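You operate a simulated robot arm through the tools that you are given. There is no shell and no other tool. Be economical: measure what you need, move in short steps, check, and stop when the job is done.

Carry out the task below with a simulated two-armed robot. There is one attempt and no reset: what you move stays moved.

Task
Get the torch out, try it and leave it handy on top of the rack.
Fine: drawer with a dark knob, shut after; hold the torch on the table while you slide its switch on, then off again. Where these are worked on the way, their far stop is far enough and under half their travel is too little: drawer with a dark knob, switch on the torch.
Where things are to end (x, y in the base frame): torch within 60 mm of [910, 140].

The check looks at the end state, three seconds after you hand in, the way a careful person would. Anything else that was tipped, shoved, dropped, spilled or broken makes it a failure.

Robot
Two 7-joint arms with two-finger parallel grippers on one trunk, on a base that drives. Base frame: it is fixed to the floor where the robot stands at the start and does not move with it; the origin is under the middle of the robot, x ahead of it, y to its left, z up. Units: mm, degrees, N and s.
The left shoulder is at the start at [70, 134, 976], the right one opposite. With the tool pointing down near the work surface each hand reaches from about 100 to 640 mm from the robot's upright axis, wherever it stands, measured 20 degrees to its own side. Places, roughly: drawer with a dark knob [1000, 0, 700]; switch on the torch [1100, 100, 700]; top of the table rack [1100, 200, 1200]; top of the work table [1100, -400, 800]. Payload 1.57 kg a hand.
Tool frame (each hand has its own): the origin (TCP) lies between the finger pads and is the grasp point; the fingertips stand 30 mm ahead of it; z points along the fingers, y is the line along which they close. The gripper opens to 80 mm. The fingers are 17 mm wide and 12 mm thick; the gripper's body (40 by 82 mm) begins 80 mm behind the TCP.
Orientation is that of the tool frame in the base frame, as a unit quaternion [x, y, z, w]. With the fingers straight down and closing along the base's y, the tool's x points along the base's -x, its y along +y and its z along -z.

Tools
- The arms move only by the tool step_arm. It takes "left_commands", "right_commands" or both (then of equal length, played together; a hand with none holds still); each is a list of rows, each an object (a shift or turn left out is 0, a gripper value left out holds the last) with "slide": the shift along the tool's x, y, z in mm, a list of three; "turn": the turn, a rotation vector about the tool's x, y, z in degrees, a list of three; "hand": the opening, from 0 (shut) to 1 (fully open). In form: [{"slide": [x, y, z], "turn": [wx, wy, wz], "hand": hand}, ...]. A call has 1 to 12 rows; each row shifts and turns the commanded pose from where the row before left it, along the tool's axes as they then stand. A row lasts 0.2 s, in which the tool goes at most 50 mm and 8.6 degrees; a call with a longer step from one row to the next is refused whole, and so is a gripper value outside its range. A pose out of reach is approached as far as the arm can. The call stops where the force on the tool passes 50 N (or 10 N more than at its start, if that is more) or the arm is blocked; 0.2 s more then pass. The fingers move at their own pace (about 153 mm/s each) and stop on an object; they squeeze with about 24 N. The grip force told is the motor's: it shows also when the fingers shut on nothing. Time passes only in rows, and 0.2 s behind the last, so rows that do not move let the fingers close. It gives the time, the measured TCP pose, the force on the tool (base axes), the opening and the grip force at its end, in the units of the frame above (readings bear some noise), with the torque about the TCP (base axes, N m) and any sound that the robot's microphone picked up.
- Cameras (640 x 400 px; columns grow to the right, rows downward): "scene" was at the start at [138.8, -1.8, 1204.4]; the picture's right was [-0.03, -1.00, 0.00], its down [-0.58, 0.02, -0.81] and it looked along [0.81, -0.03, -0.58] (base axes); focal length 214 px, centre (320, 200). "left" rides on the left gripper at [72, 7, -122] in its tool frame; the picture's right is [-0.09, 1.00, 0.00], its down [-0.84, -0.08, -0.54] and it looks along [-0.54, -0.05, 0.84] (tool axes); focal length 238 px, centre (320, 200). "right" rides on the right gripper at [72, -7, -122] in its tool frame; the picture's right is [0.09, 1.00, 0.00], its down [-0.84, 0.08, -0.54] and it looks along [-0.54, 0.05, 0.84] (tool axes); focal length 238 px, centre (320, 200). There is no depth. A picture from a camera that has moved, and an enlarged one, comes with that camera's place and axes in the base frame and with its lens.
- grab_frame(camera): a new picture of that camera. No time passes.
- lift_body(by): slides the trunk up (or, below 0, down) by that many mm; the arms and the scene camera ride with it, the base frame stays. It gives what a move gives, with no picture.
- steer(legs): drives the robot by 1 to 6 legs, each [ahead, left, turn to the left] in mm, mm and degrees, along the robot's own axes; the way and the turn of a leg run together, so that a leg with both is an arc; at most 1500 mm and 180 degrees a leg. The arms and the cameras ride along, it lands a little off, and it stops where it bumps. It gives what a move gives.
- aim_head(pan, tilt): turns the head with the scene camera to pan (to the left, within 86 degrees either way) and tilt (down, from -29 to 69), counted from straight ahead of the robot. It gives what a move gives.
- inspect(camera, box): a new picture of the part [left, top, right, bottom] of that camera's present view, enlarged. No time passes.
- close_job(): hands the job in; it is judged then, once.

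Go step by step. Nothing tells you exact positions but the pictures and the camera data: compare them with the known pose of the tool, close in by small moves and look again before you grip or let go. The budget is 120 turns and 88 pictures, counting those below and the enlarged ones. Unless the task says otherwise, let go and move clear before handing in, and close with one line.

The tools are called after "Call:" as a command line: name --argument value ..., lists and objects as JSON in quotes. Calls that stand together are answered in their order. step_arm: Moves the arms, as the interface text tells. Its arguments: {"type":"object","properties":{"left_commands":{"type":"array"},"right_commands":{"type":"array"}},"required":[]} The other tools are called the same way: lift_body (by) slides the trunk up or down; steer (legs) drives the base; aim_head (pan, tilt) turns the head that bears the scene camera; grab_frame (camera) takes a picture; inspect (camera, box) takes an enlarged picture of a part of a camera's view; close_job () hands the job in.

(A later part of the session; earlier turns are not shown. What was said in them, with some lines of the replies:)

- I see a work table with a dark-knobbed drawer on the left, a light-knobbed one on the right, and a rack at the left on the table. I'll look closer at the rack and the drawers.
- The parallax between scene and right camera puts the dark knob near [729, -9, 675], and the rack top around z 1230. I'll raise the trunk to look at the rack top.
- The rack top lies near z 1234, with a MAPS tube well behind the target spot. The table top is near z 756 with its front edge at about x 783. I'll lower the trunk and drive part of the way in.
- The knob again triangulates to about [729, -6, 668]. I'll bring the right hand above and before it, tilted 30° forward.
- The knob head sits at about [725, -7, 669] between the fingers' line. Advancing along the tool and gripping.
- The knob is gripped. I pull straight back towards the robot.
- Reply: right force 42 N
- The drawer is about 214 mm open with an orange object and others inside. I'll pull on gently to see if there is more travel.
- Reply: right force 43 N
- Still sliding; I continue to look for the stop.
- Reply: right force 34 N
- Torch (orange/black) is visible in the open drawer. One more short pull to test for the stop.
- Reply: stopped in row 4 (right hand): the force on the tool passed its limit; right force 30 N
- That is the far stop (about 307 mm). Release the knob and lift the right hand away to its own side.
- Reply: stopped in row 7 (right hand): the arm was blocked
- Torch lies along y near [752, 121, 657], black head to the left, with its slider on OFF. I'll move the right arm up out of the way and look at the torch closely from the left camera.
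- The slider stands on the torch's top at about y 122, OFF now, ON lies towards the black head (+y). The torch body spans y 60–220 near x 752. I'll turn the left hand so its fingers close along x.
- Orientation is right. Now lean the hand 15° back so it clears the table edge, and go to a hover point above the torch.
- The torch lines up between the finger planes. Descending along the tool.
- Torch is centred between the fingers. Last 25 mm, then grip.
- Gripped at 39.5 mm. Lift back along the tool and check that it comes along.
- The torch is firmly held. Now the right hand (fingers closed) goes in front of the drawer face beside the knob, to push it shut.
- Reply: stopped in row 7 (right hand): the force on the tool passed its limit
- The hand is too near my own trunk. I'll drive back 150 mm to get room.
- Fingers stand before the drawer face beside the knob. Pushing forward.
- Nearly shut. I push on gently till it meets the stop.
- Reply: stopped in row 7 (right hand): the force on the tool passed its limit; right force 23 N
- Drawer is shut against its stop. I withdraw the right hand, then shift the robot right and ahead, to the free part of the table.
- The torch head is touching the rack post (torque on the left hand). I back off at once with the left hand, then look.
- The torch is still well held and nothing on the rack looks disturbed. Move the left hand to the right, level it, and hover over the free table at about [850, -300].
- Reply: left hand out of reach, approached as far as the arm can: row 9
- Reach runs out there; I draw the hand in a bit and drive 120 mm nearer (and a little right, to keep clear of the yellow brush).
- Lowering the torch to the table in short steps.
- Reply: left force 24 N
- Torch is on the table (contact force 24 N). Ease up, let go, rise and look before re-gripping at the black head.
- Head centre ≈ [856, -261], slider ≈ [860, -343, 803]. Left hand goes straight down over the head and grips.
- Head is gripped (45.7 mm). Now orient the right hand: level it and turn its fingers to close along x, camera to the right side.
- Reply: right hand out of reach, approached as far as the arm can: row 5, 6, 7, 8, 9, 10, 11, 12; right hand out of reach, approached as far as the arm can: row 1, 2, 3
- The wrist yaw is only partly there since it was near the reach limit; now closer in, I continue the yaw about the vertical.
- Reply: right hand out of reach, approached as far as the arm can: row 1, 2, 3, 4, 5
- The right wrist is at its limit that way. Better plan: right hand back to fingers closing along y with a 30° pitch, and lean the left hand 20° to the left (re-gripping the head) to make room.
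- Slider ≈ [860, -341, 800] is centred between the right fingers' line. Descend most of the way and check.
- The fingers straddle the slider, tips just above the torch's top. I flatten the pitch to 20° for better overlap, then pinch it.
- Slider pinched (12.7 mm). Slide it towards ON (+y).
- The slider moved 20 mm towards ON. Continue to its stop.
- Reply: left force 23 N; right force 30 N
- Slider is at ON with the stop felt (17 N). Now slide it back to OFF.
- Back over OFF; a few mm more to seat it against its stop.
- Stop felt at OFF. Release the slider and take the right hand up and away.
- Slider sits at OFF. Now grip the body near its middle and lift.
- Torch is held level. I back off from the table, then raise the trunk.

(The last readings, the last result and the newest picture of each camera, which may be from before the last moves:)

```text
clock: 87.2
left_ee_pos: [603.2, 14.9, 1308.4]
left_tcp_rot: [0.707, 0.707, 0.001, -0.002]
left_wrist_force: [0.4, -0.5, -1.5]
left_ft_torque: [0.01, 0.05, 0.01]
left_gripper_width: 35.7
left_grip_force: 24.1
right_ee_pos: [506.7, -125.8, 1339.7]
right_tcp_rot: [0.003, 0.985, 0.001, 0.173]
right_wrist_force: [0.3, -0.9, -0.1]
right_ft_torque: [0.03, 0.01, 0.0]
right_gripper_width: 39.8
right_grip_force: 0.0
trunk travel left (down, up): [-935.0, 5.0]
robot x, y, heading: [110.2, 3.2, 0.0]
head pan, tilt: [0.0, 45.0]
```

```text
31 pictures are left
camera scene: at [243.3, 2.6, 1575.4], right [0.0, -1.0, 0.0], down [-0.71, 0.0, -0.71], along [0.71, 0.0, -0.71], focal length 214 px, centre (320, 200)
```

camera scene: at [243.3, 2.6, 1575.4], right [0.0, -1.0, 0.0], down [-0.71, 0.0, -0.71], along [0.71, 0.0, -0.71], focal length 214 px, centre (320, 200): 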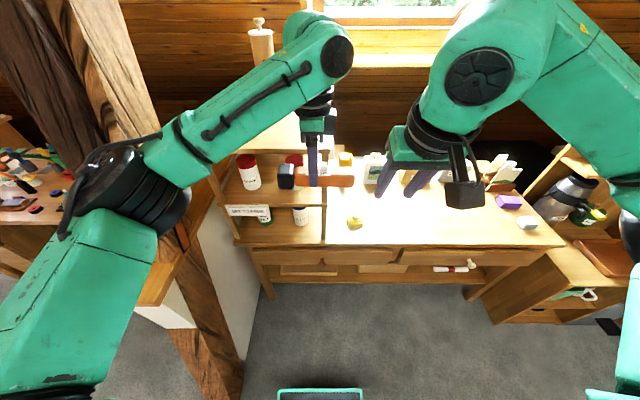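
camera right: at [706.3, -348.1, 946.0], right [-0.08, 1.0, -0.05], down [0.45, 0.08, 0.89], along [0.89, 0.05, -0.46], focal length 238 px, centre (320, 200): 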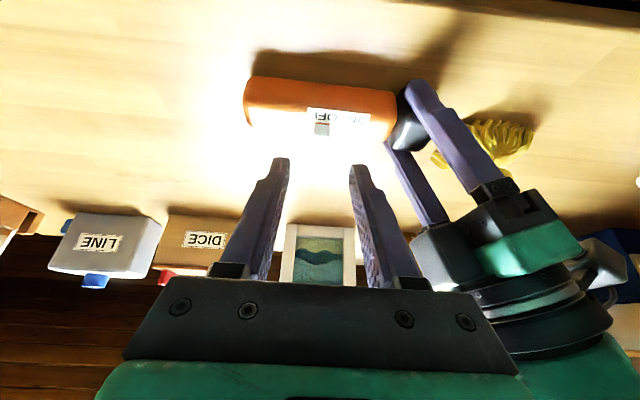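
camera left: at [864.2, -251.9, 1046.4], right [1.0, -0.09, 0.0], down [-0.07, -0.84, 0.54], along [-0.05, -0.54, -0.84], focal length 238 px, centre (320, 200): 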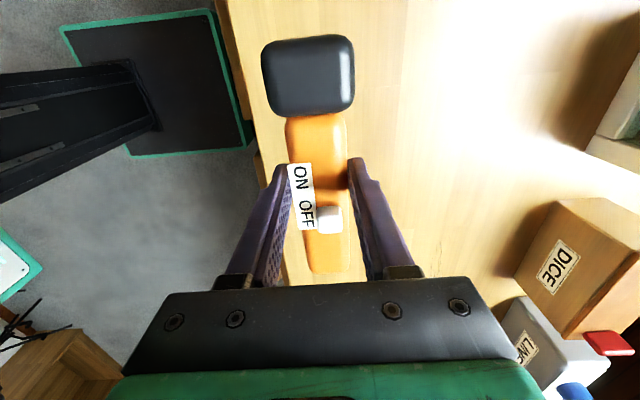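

The pillar at the left (y ≳ 437) limits my left elbow, so I'll approach turned 20° to the left. First raise the hand a bit and turn.

Call:
step_arm --left_commands '[{"slide": [0, 0, -20]}, {"slide": [0, 0, -20]}]'

Call:
steer --legs '[[0, -69, 0], [0, 0, 20]]'

Call:
grab_frame --camera "scene"

```text
clock: 87.8
left_ee_pos: [604.1, 15.6, 1347.9]
left_tcp_rot: [0.707, 0.707, 0.0, -0.001]
left_wrist_force: [0.3, -0.7, -1.1]
left_ft_torque: [0.01, 0.0, -0.03]
left_gripper_width: 35.5
left_grip_force: 23.8
right_ee_pos: [504.7, -124.2, 1339.6]
right_tcp_rot: [0.004, 0.985, 0.0, 0.174]
right_wrist_force: [-0.5, -0.7, -0.2]
right_ft_torque: [0.03, 0.02, -0.03]
right_gripper_width: 40.1
right_grip_force: 0.0
trunk travel left (down, up): [-935.0, 5.0]
robot x, y, heading: [113.0, 7.3, -0.0]
head pan, tilt: [0.0, 45.0]
```

```text
clock: 89.8
left_ee_pos: [568.4, 118.0, 1346.3]
left_tcp_rot: [0.57, 0.821, 0.001, -0.001]
left_wrist_force: [-0.8, -0.3, -1.5]
left_ft_torque: [0.02, 0.04, 0.04]
left_gripper_width: 35.6
left_grip_force: 23.8
right_ee_pos: [526.6, -46.3, 1339.3]
right_tcp_rot: [-0.171, 0.97, 0.031, 0.172]
right_wrist_force: [0.6, 0.7, 0.3]
right_ft_torque: [0.01, -0.04, -0.01]
right_gripper_width: 39.9
right_grip_force: 0.0
trunk travel left (down, up): [-935.0, 5.0]
robot x, y, heading: [110.8, -64.9, 20.3]
head pan, tilt: [0.0, 45.0]
```

```text
30 pictures are left
camera scene: at [235.5, -18.7, 1575.5], right [0.35, -0.94, 0.0], down [-0.66, -0.24, -0.71], along [0.66, 0.25, -0.71], focal length 214 px, centre (320, 200)
```

scene: 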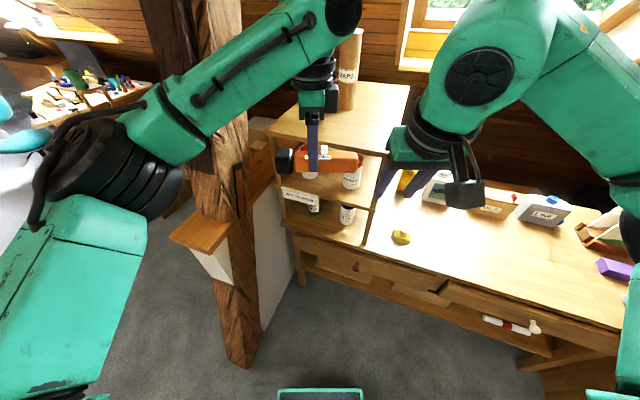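

The strut's face is at y≈430; the arm seems to clear it. I drive half way in along base x and check.

Call:
steer --legs '[[160, -59, 0]]'

Call:
grab_frame --camera "scene"

```text
clock: 91.3
left_ee_pos: [739.4, 121.8, 1350.1]
left_tcp_rot: [0.572, 0.82, 0.0, 0.0]
left_wrist_force: [-0.1, -0.3, -1.5]
left_ft_torque: [0.02, -0.04, -0.02]
left_gripper_width: 35.5
left_grip_force: 24.1
right_ee_pos: [695.8, -42.0, 1340.2]
right_tcp_rot: [-0.17, 0.97, 0.031, 0.173]
right_wrist_force: [-0.7, 0.3, -0.2]
right_ft_torque: [0.02, -0.02, 0.02]
right_gripper_width: 40.2
right_grip_force: 0.0
trunk travel left (down, up): [-935.0, 5.0]
robot x, y, heading: [285.5, -60.5, 19.9]
head pan, tilt: [0.0, 45.0]
```

```text
29 pictures are left
camera scene: at [403.9, -13.9, 1575.9], right [0.35, -0.94, 0.0], down [-0.66, -0.24, -0.71], along [0.67, 0.24, -0.71], focal length 214 px, centre (320, 200)
```

scene: 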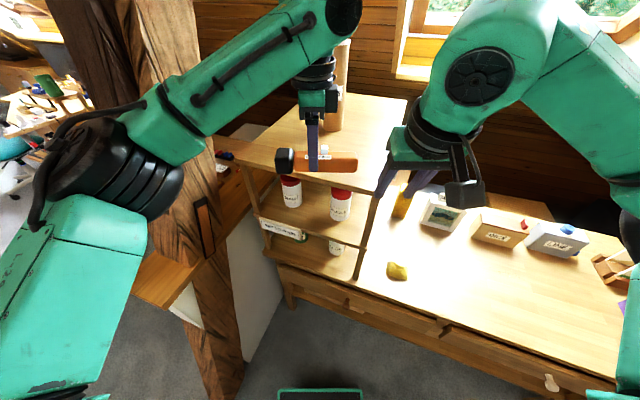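

The strut's side face may reach nearer than I thought, so rather than pushing on I shift right, turn a little more, and use more arm reach.

Call:
steer --legs '[[0, -101, 0], [0, 0, 5], [70, 0, 0]]'

Call:
step_arm --left_commands '[{"slide": [0, 20, 0]}, {"slide": [0, 20, 0]}, {"slide": [0, 20, 0]}]'

Call:
grab_frame --camera "scene"

Call:
grab_frame --camera "left"

```text
clock: 93.6
left_ee_pos: [813.9, 89.8, 1351.9]
left_tcp_rot: [0.536, 0.844, 0.003, 0.002]
left_wrist_force: [-0.8, 0.1, -1.5]
left_ft_torque: [0.05, -0.05, 0.0]
left_gripper_width: 35.7
left_grip_force: 23.6
right_ee_pos: [785.1, -77.7, 1343.4]
right_tcp_rot: [-0.212, 0.961, 0.04, 0.175]
right_wrist_force: [0.4, -1.3, 0.6]
right_ft_torque: [0.02, -0.07, -0.01]
right_gripper_width: 40.1
right_grip_force: 0.1
trunk travel left (down, up): [-935.0, 5.0]
robot x, y, heading: [382.6, -123.3, 25.0]
head pan, tilt: [0.0, 45.0]
```

```text
clock: 94.4
left_ee_pos: [868.5, 114.9, 1348.9]
left_tcp_rot: [0.536, 0.844, 0.002, -0.001]
left_wrist_force: [0.2, -0.1, -0.9]
left_ft_torque: [-0.01, -0.02, 0.02]
left_gripper_width: 35.5
left_grip_force: 23.5
left hand out of reach, approached as far as the arm can: row 3
right_ee_pos: [793.8, -73.6, 1339.6]
right_tcp_rot: [-0.213, 0.961, 0.038, 0.171]
right_wrist_force: [0.0, 0.2, -0.1]
right_ft_torque: [0.03, 0.02, 0.01]
right_gripper_width: 40.1
right_grip_force: 0.2
trunk travel left (down, up): [-935.0, 5.0]
robot x, y, heading: [380.3, -123.8, 25.2]
head pan, tilt: [0.0, 45.0]
```

```text
28 pictures are left
camera scene: at [501.7, -69.9, 1575.6], right [0.43, -0.9, 0.0], down [-0.64, -0.3, -0.71], along [0.64, 0.3, -0.71], focal length 214 px, centre (320, 200)
```

scene: 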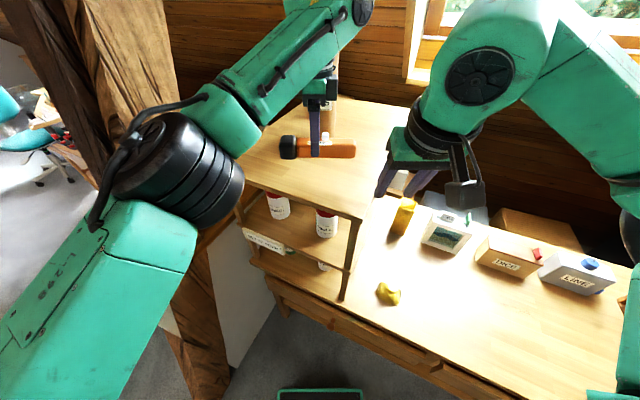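

```text
27 pictures are left
camera left: at [844.4, 180.8, 1471.1], right [0.94, 0.34, 0.0], down [0.29, -0.79, 0.54], along [0.18, -0.51, -0.84], focal length 238 px, centre (320, 200)
```

left: 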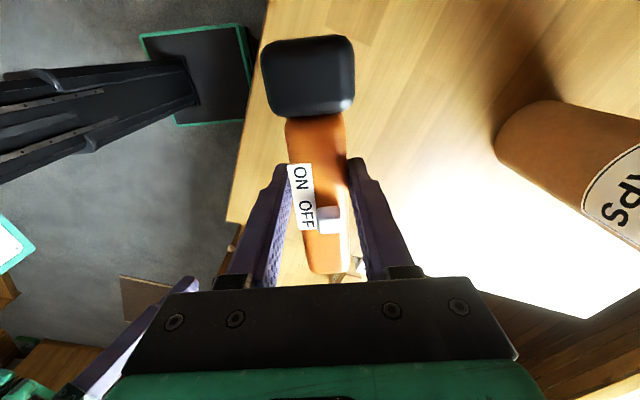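

Torch is over the rack top at about [868, 115]; a further 40 mm of driving brings it close to the goal.

Call:
steer --legs '[[40, 6, 0]]'

Call:
step_arm --left_commands '[{"slide": [0, 0, 20]}, {"slide": [0, 0, 15]}, {"slide": [0, 0, 10]}]'

Call:
inspect --camera "scene" --box '[220, 80, 420, 220]'

Call:
grab_frame --camera "left"

```text
clock: 95.3
left_ee_pos: [895.6, 132.8, 1352.6]
left_tcp_rot: [0.536, 0.844, 0.003, 0.001]
left_wrist_force: [-1.3, -1.0, -1.6]
left_ft_torque: [0.0, -0.03, -0.03]
left_gripper_width: 35.5
left_grip_force: 24.0
right_ee_pos: [821.5, -52.7, 1343.3]
right_tcp_rot: [-0.213, 0.961, 0.04, 0.174]
right_wrist_force: [-1.2, -0.1, 0.8]
right_ft_torque: [0.04, -0.02, 0.0]
right_gripper_width: 40.0
right_grip_force: 0.0
trunk travel left (down, up): [-935.0, 5.0]
robot x, y, heading: [415.9, -106.5, 25.3]
head pan, tilt: [0.0, 45.0]
```

```text
clock: 96.1
left_ee_pos: [900.8, 136.1, 1304.5]
left_tcp_rot: [0.535, 0.845, 0.001, 0.0]
left_wrist_force: [-0.2, -0.6, -1.8]
left_ft_torque: [0.01, -0.04, 0.03]
left_gripper_width: 35.3
left_grip_force: 23.8
right_ee_pos: [827.2, -50.8, 1340.8]
right_tcp_rot: [-0.212, 0.961, 0.038, 0.172]
right_wrist_force: [-0.5, -0.6, -0.3]
right_ft_torque: [0.03, -0.03, 0.0]
right_gripper_width: 40.1
right_grip_force: 0.0
trunk travel left (down, up): [-935.0, 5.0]
robot x, y, heading: [415.5, -101.2, 25.3]
head pan, tilt: [0.0, 45.0]
```

```text
2.86 times, centred on (320, 150) of scene
camera zoom: at [533.7, -47.2, 1575.7], right [0.43, -0.9, 0.0], down [-0.64, -0.3, -0.71], along [0.64, 0.3, -0.71], focal length 613 px, centre (320, 343)
```

zoom: 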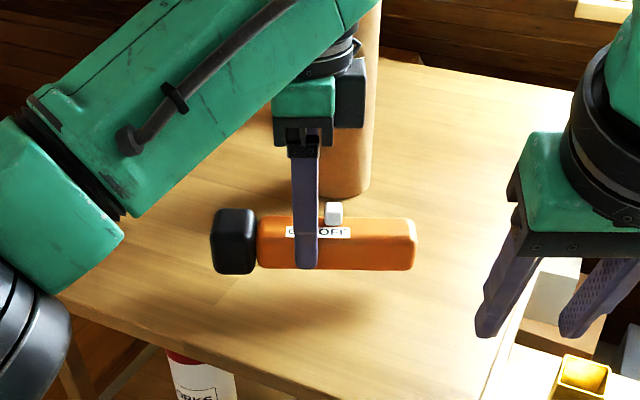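

```text
25 pictures are left
camera left: at [875.6, 204.0, 1426.7], right [0.94, 0.34, 0.0], down [0.29, -0.79, 0.54], along [0.19, -0.51, -0.84], focal length 238 px, centre (320, 200)
```

left: 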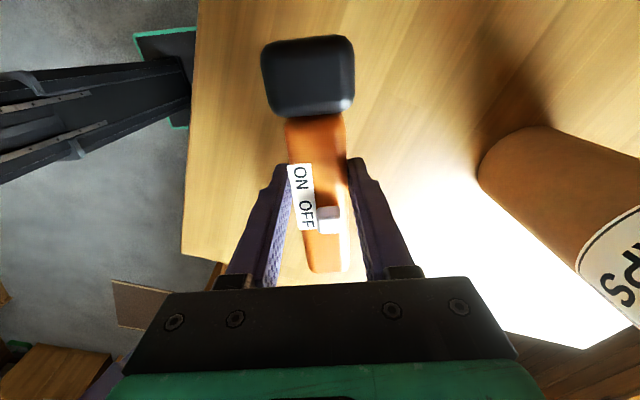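

Good place and clear of the tube. Lowering to contact in small steps.

Call:
step_arm --left_commands '[{"slide": [0, 0, 5]}, {"slide": [0, 0, 4]}, {"slide": [0, 0, 3]}, {"slide": [0, 0, 3]}]'

```text
clock: 97.1
left_ee_pos: [903.5, 139.8, 1289.1]
left_tcp_rot: [0.536, 0.844, 0.0, -0.001]
left_wrist_force: [0.1, -0.5, -1.3]
left_ft_torque: [-0.04, 0.03, -0.01]
left_gripper_width: 35.3
left_grip_force: 23.9
right_ee_pos: [829.1, -48.7, 1339.9]
right_tcp_rot: [-0.213, 0.961, 0.037, 0.17]
right_wrist_force: [0.4, 0.0, -0.4]
right_ft_torque: [0.0, 0.0, -0.03]
right_gripper_width: 40.0
right_grip_force: 0.0
trunk travel left (down, up): [-935.0, 5.0]
robot x, y, heading: [416.5, -102.3, 25.3]
head pan, tilt: [0.0, 45.0]
```

Call:
step_arm --left_commands '[{"slide": [0, 0, 3]}, {"slide": [0, 0, 2]}, {"slide": [0, 0, 2]}]'

Call:
inspect --camera "scene" --box '[220, 80, 420, 220]'

```text
clock: 97.9
left_ee_pos: [900.7, 137.5, 1282.1]
left_tcp_rot: [0.535, 0.845, 0.0, 0.001]
left_wrist_force: [-0.2, -0.4, -0.9]
left_ft_torque: [0.0, -0.01, 0.01]
left_gripper_width: 35.5
left_grip_force: 23.6
right_ee_pos: [828.8, -49.0, 1340.0]
right_tcp_rot: [-0.213, 0.961, 0.038, 0.171]
right_wrist_force: [0.4, 0.6, 0.2]
right_ft_torque: [0.04, 0.01, 0.0]
right_gripper_width: 39.8
right_grip_force: 0.1
trunk travel left (down, up): [-935.0, 5.0]
robot x, y, heading: [414.8, -101.0, 25.4]
head pan, tilt: [0.0, 45.0]
```

```text
2.86 times, centred on (320, 150) of scene
camera zoom: at [536.0, -45.4, 1575.4], right [0.43, -0.9, 0.0], down [-0.64, -0.3, -0.71], along [0.64, 0.3, -0.71], focal length 613 px, centre (320, 343)
```

zoom: 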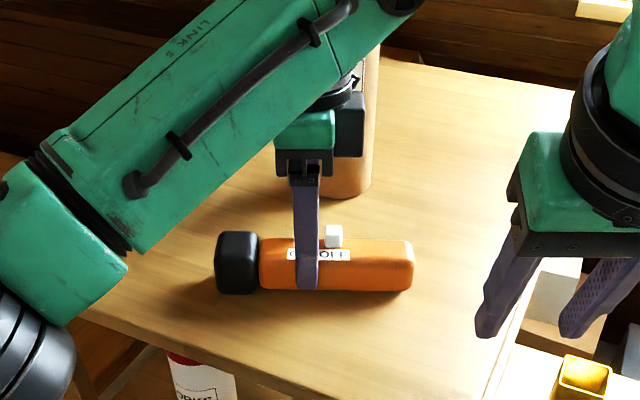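

Call:
step_arm --left_commands '[{"slide": [0, 0, 2]}, {"slide": [0, 0, 2]}, {"slide": [0, 0, 2]}]'

```text
clock: 98.7
left_ee_pos: [901.1, 137.5, 1278.2]
left_tcp_rot: [0.536, 0.844, 0.003, 0.001]
left_wrist_force: [6.4, 2.4, 22.6]
left_ft_torque: [-0.04, -0.01, -0.02]
left_gripper_width: 35.4
left_grip_force: 24.1
right_ee_pos: [826.7, -49.7, 1340.3]
right_tcp_rot: [-0.213, 0.961, 0.038, 0.171]
right_wrist_force: [-0.9, 0.1, -0.4]
right_ft_torque: [0.04, 0.03, -0.03]
right_gripper_width: 40.2
right_grip_force: 0.0
trunk travel left (down, up): [-935.0, 5.0]
robot x, y, heading: [413.2, -106.2, 25.1]
head pan, tilt: [0.0, 45.0]
```

Contact. Ease up, open, and rise straight off.

Call:
step_arm --left_commands '[{"slide": [0, 0, -2]}, {"hand": 0.5}, {"hand": 0.75}, {"hand": 0.75}, {"slide": [0, 0, -15]}, {"slide": [0, 0, -20]}, {"slide": [0, 0, -25]}, {"slide": [0, 0, -25]}]'

Call:
grab_frame --camera "left"

Call:
inspect --camera "scene" --box '[220, 80, 420, 220]'

```text
clock: 100.5
left_ee_pos: [900.3, 135.9, 1363.2]
left_tcp_rot: [0.536, 0.844, 0.002, 0.0]
left_wrist_force: [0.0, -0.2, 0.6]
left_ft_torque: [0.0, 0.0, -0.02]
left_gripper_width: 59.8
left_grip_force: 0.0
left hand out of reach, approached as far as the arm can: row 8
right_ee_pos: [828.2, -50.9, 1340.7]
right_tcp_rot: [-0.213, 0.961, 0.039, 0.171]
right_wrist_force: [0.3, -0.1, 0.1]
right_ft_torque: [0.0, -0.03, 0.01]
right_gripper_width: 40.0
right_grip_force: 0.1
trunk travel left (down, up): [-935.0, 5.0]
robot x, y, heading: [415.9, -101.4, 25.2]
head pan, tilt: [0.0, 45.0]
```

```text
23 pictures are left
camera left: at [875.3, 202.0, 1486.1], right [0.94, 0.34, 0.0], down [0.28, -0.79, 0.54], along [0.19, -0.51, -0.84], focal length 238 px, centre (320, 200)
```

left: 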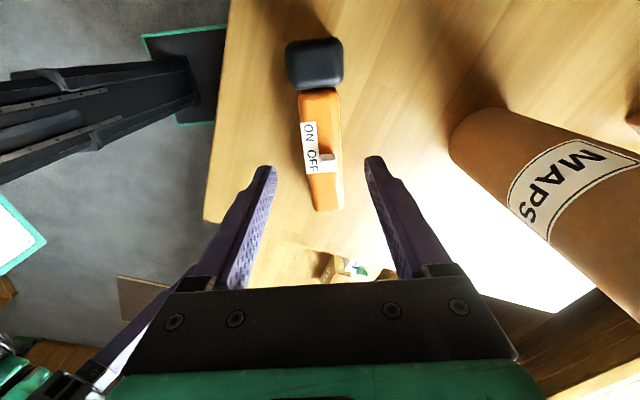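

```text
2.86 times, centred on (320, 150) of scene
camera zoom: at [535.4, -48.1, 1575.5], right [0.43, -0.9, 0.0], down [-0.64, -0.3, -0.71], along [0.64, 0.3, -0.71], focal length 613 px, centre (320, 343)
```

zoom: 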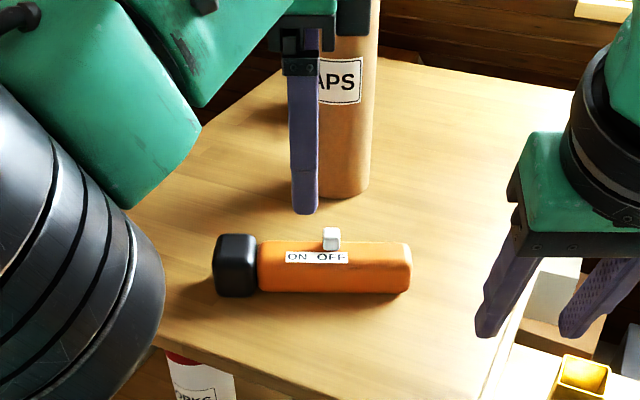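

Torch lies stably near [897, 128], slider at OFF. I drive back clear and take a last look.

Call:
steer --legs '[[-300, 0, 0]]'

Call:
grab_frame --camera "scene"

Call:
inspect --camera "scene" --box '[220, 60, 480, 320]'

```text
clock: 102.5
left_ee_pos: [632.7, 12.9, 1361.0]
left_tcp_rot: [0.536, 0.844, -0.001, 0.0]
left_wrist_force: [1.2, 0.0, 0.1]
left_ft_torque: [0.03, 0.03, -0.01]
left_gripper_width: 59.9
left_grip_force: 0.0
right_ee_pos: [561.1, -174.9, 1339.2]
right_tcp_rot: [-0.213, 0.961, 0.038, 0.17]
right_wrist_force: [-0.1, 0.4, 0.0]
right_ft_torque: [-0.01, 0.04, 0.0]
right_gripper_width: 40.1
right_grip_force: 0.0
trunk travel left (down, up): [-935.0, 5.0]
robot x, y, heading: [145.2, -230.4, 25.0]
head pan, tilt: [0.0, 45.0]
```

```text
21 pictures are left
camera scene: at [269.5, -171.3, 1575.1], right [0.43, -0.9, 0.0], down [-0.64, -0.3, -0.71], along [0.64, 0.3, -0.71], focal length 214 px, centre (320, 200)
```

scene: 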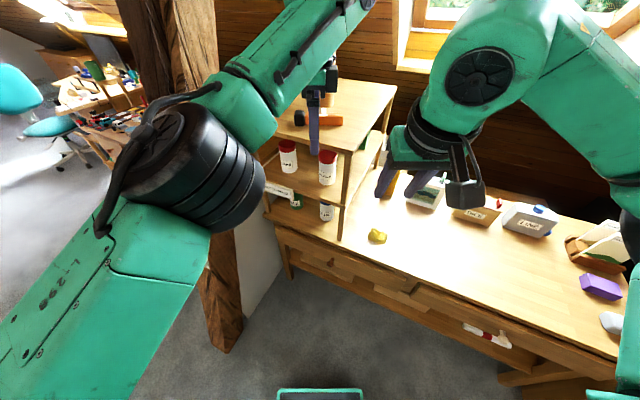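

```text
1.54 times, centred on (350, 190) of scene
camera zoom: at [269.5, -171.3, 1575.1], right [0.43, -0.9, 0.0], down [-0.64, -0.3, -0.71], along [0.64, 0.3, -0.71], focal length 330 px, centre (274, 215)
```

zoom: 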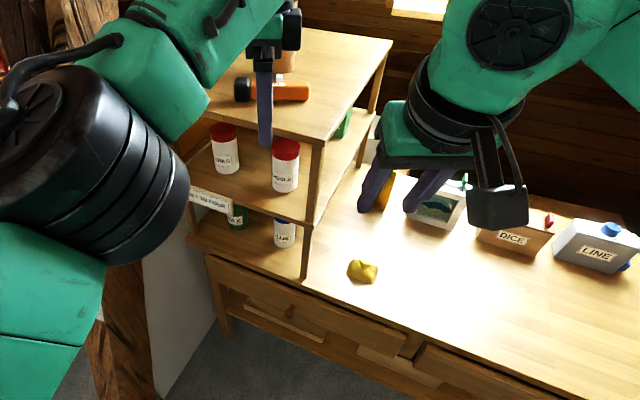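

The torch lies on the rack top with its slider at OFF, the drawer is shut, and everything else in view stands as before. I'm handing in now.

Call:
close_job

```text
The job is handed in.
```

I took the torch out of the dark-knob drawer and shut the drawer. I held the torch on the table, slid its switch fully on and back off, and left it on top of the rack at about [897, 128], roughly 18 mm from the target. On the way, the torch head pressed against the rack's front post with about 8 N before I backed off; nothing on the rack looked moved.
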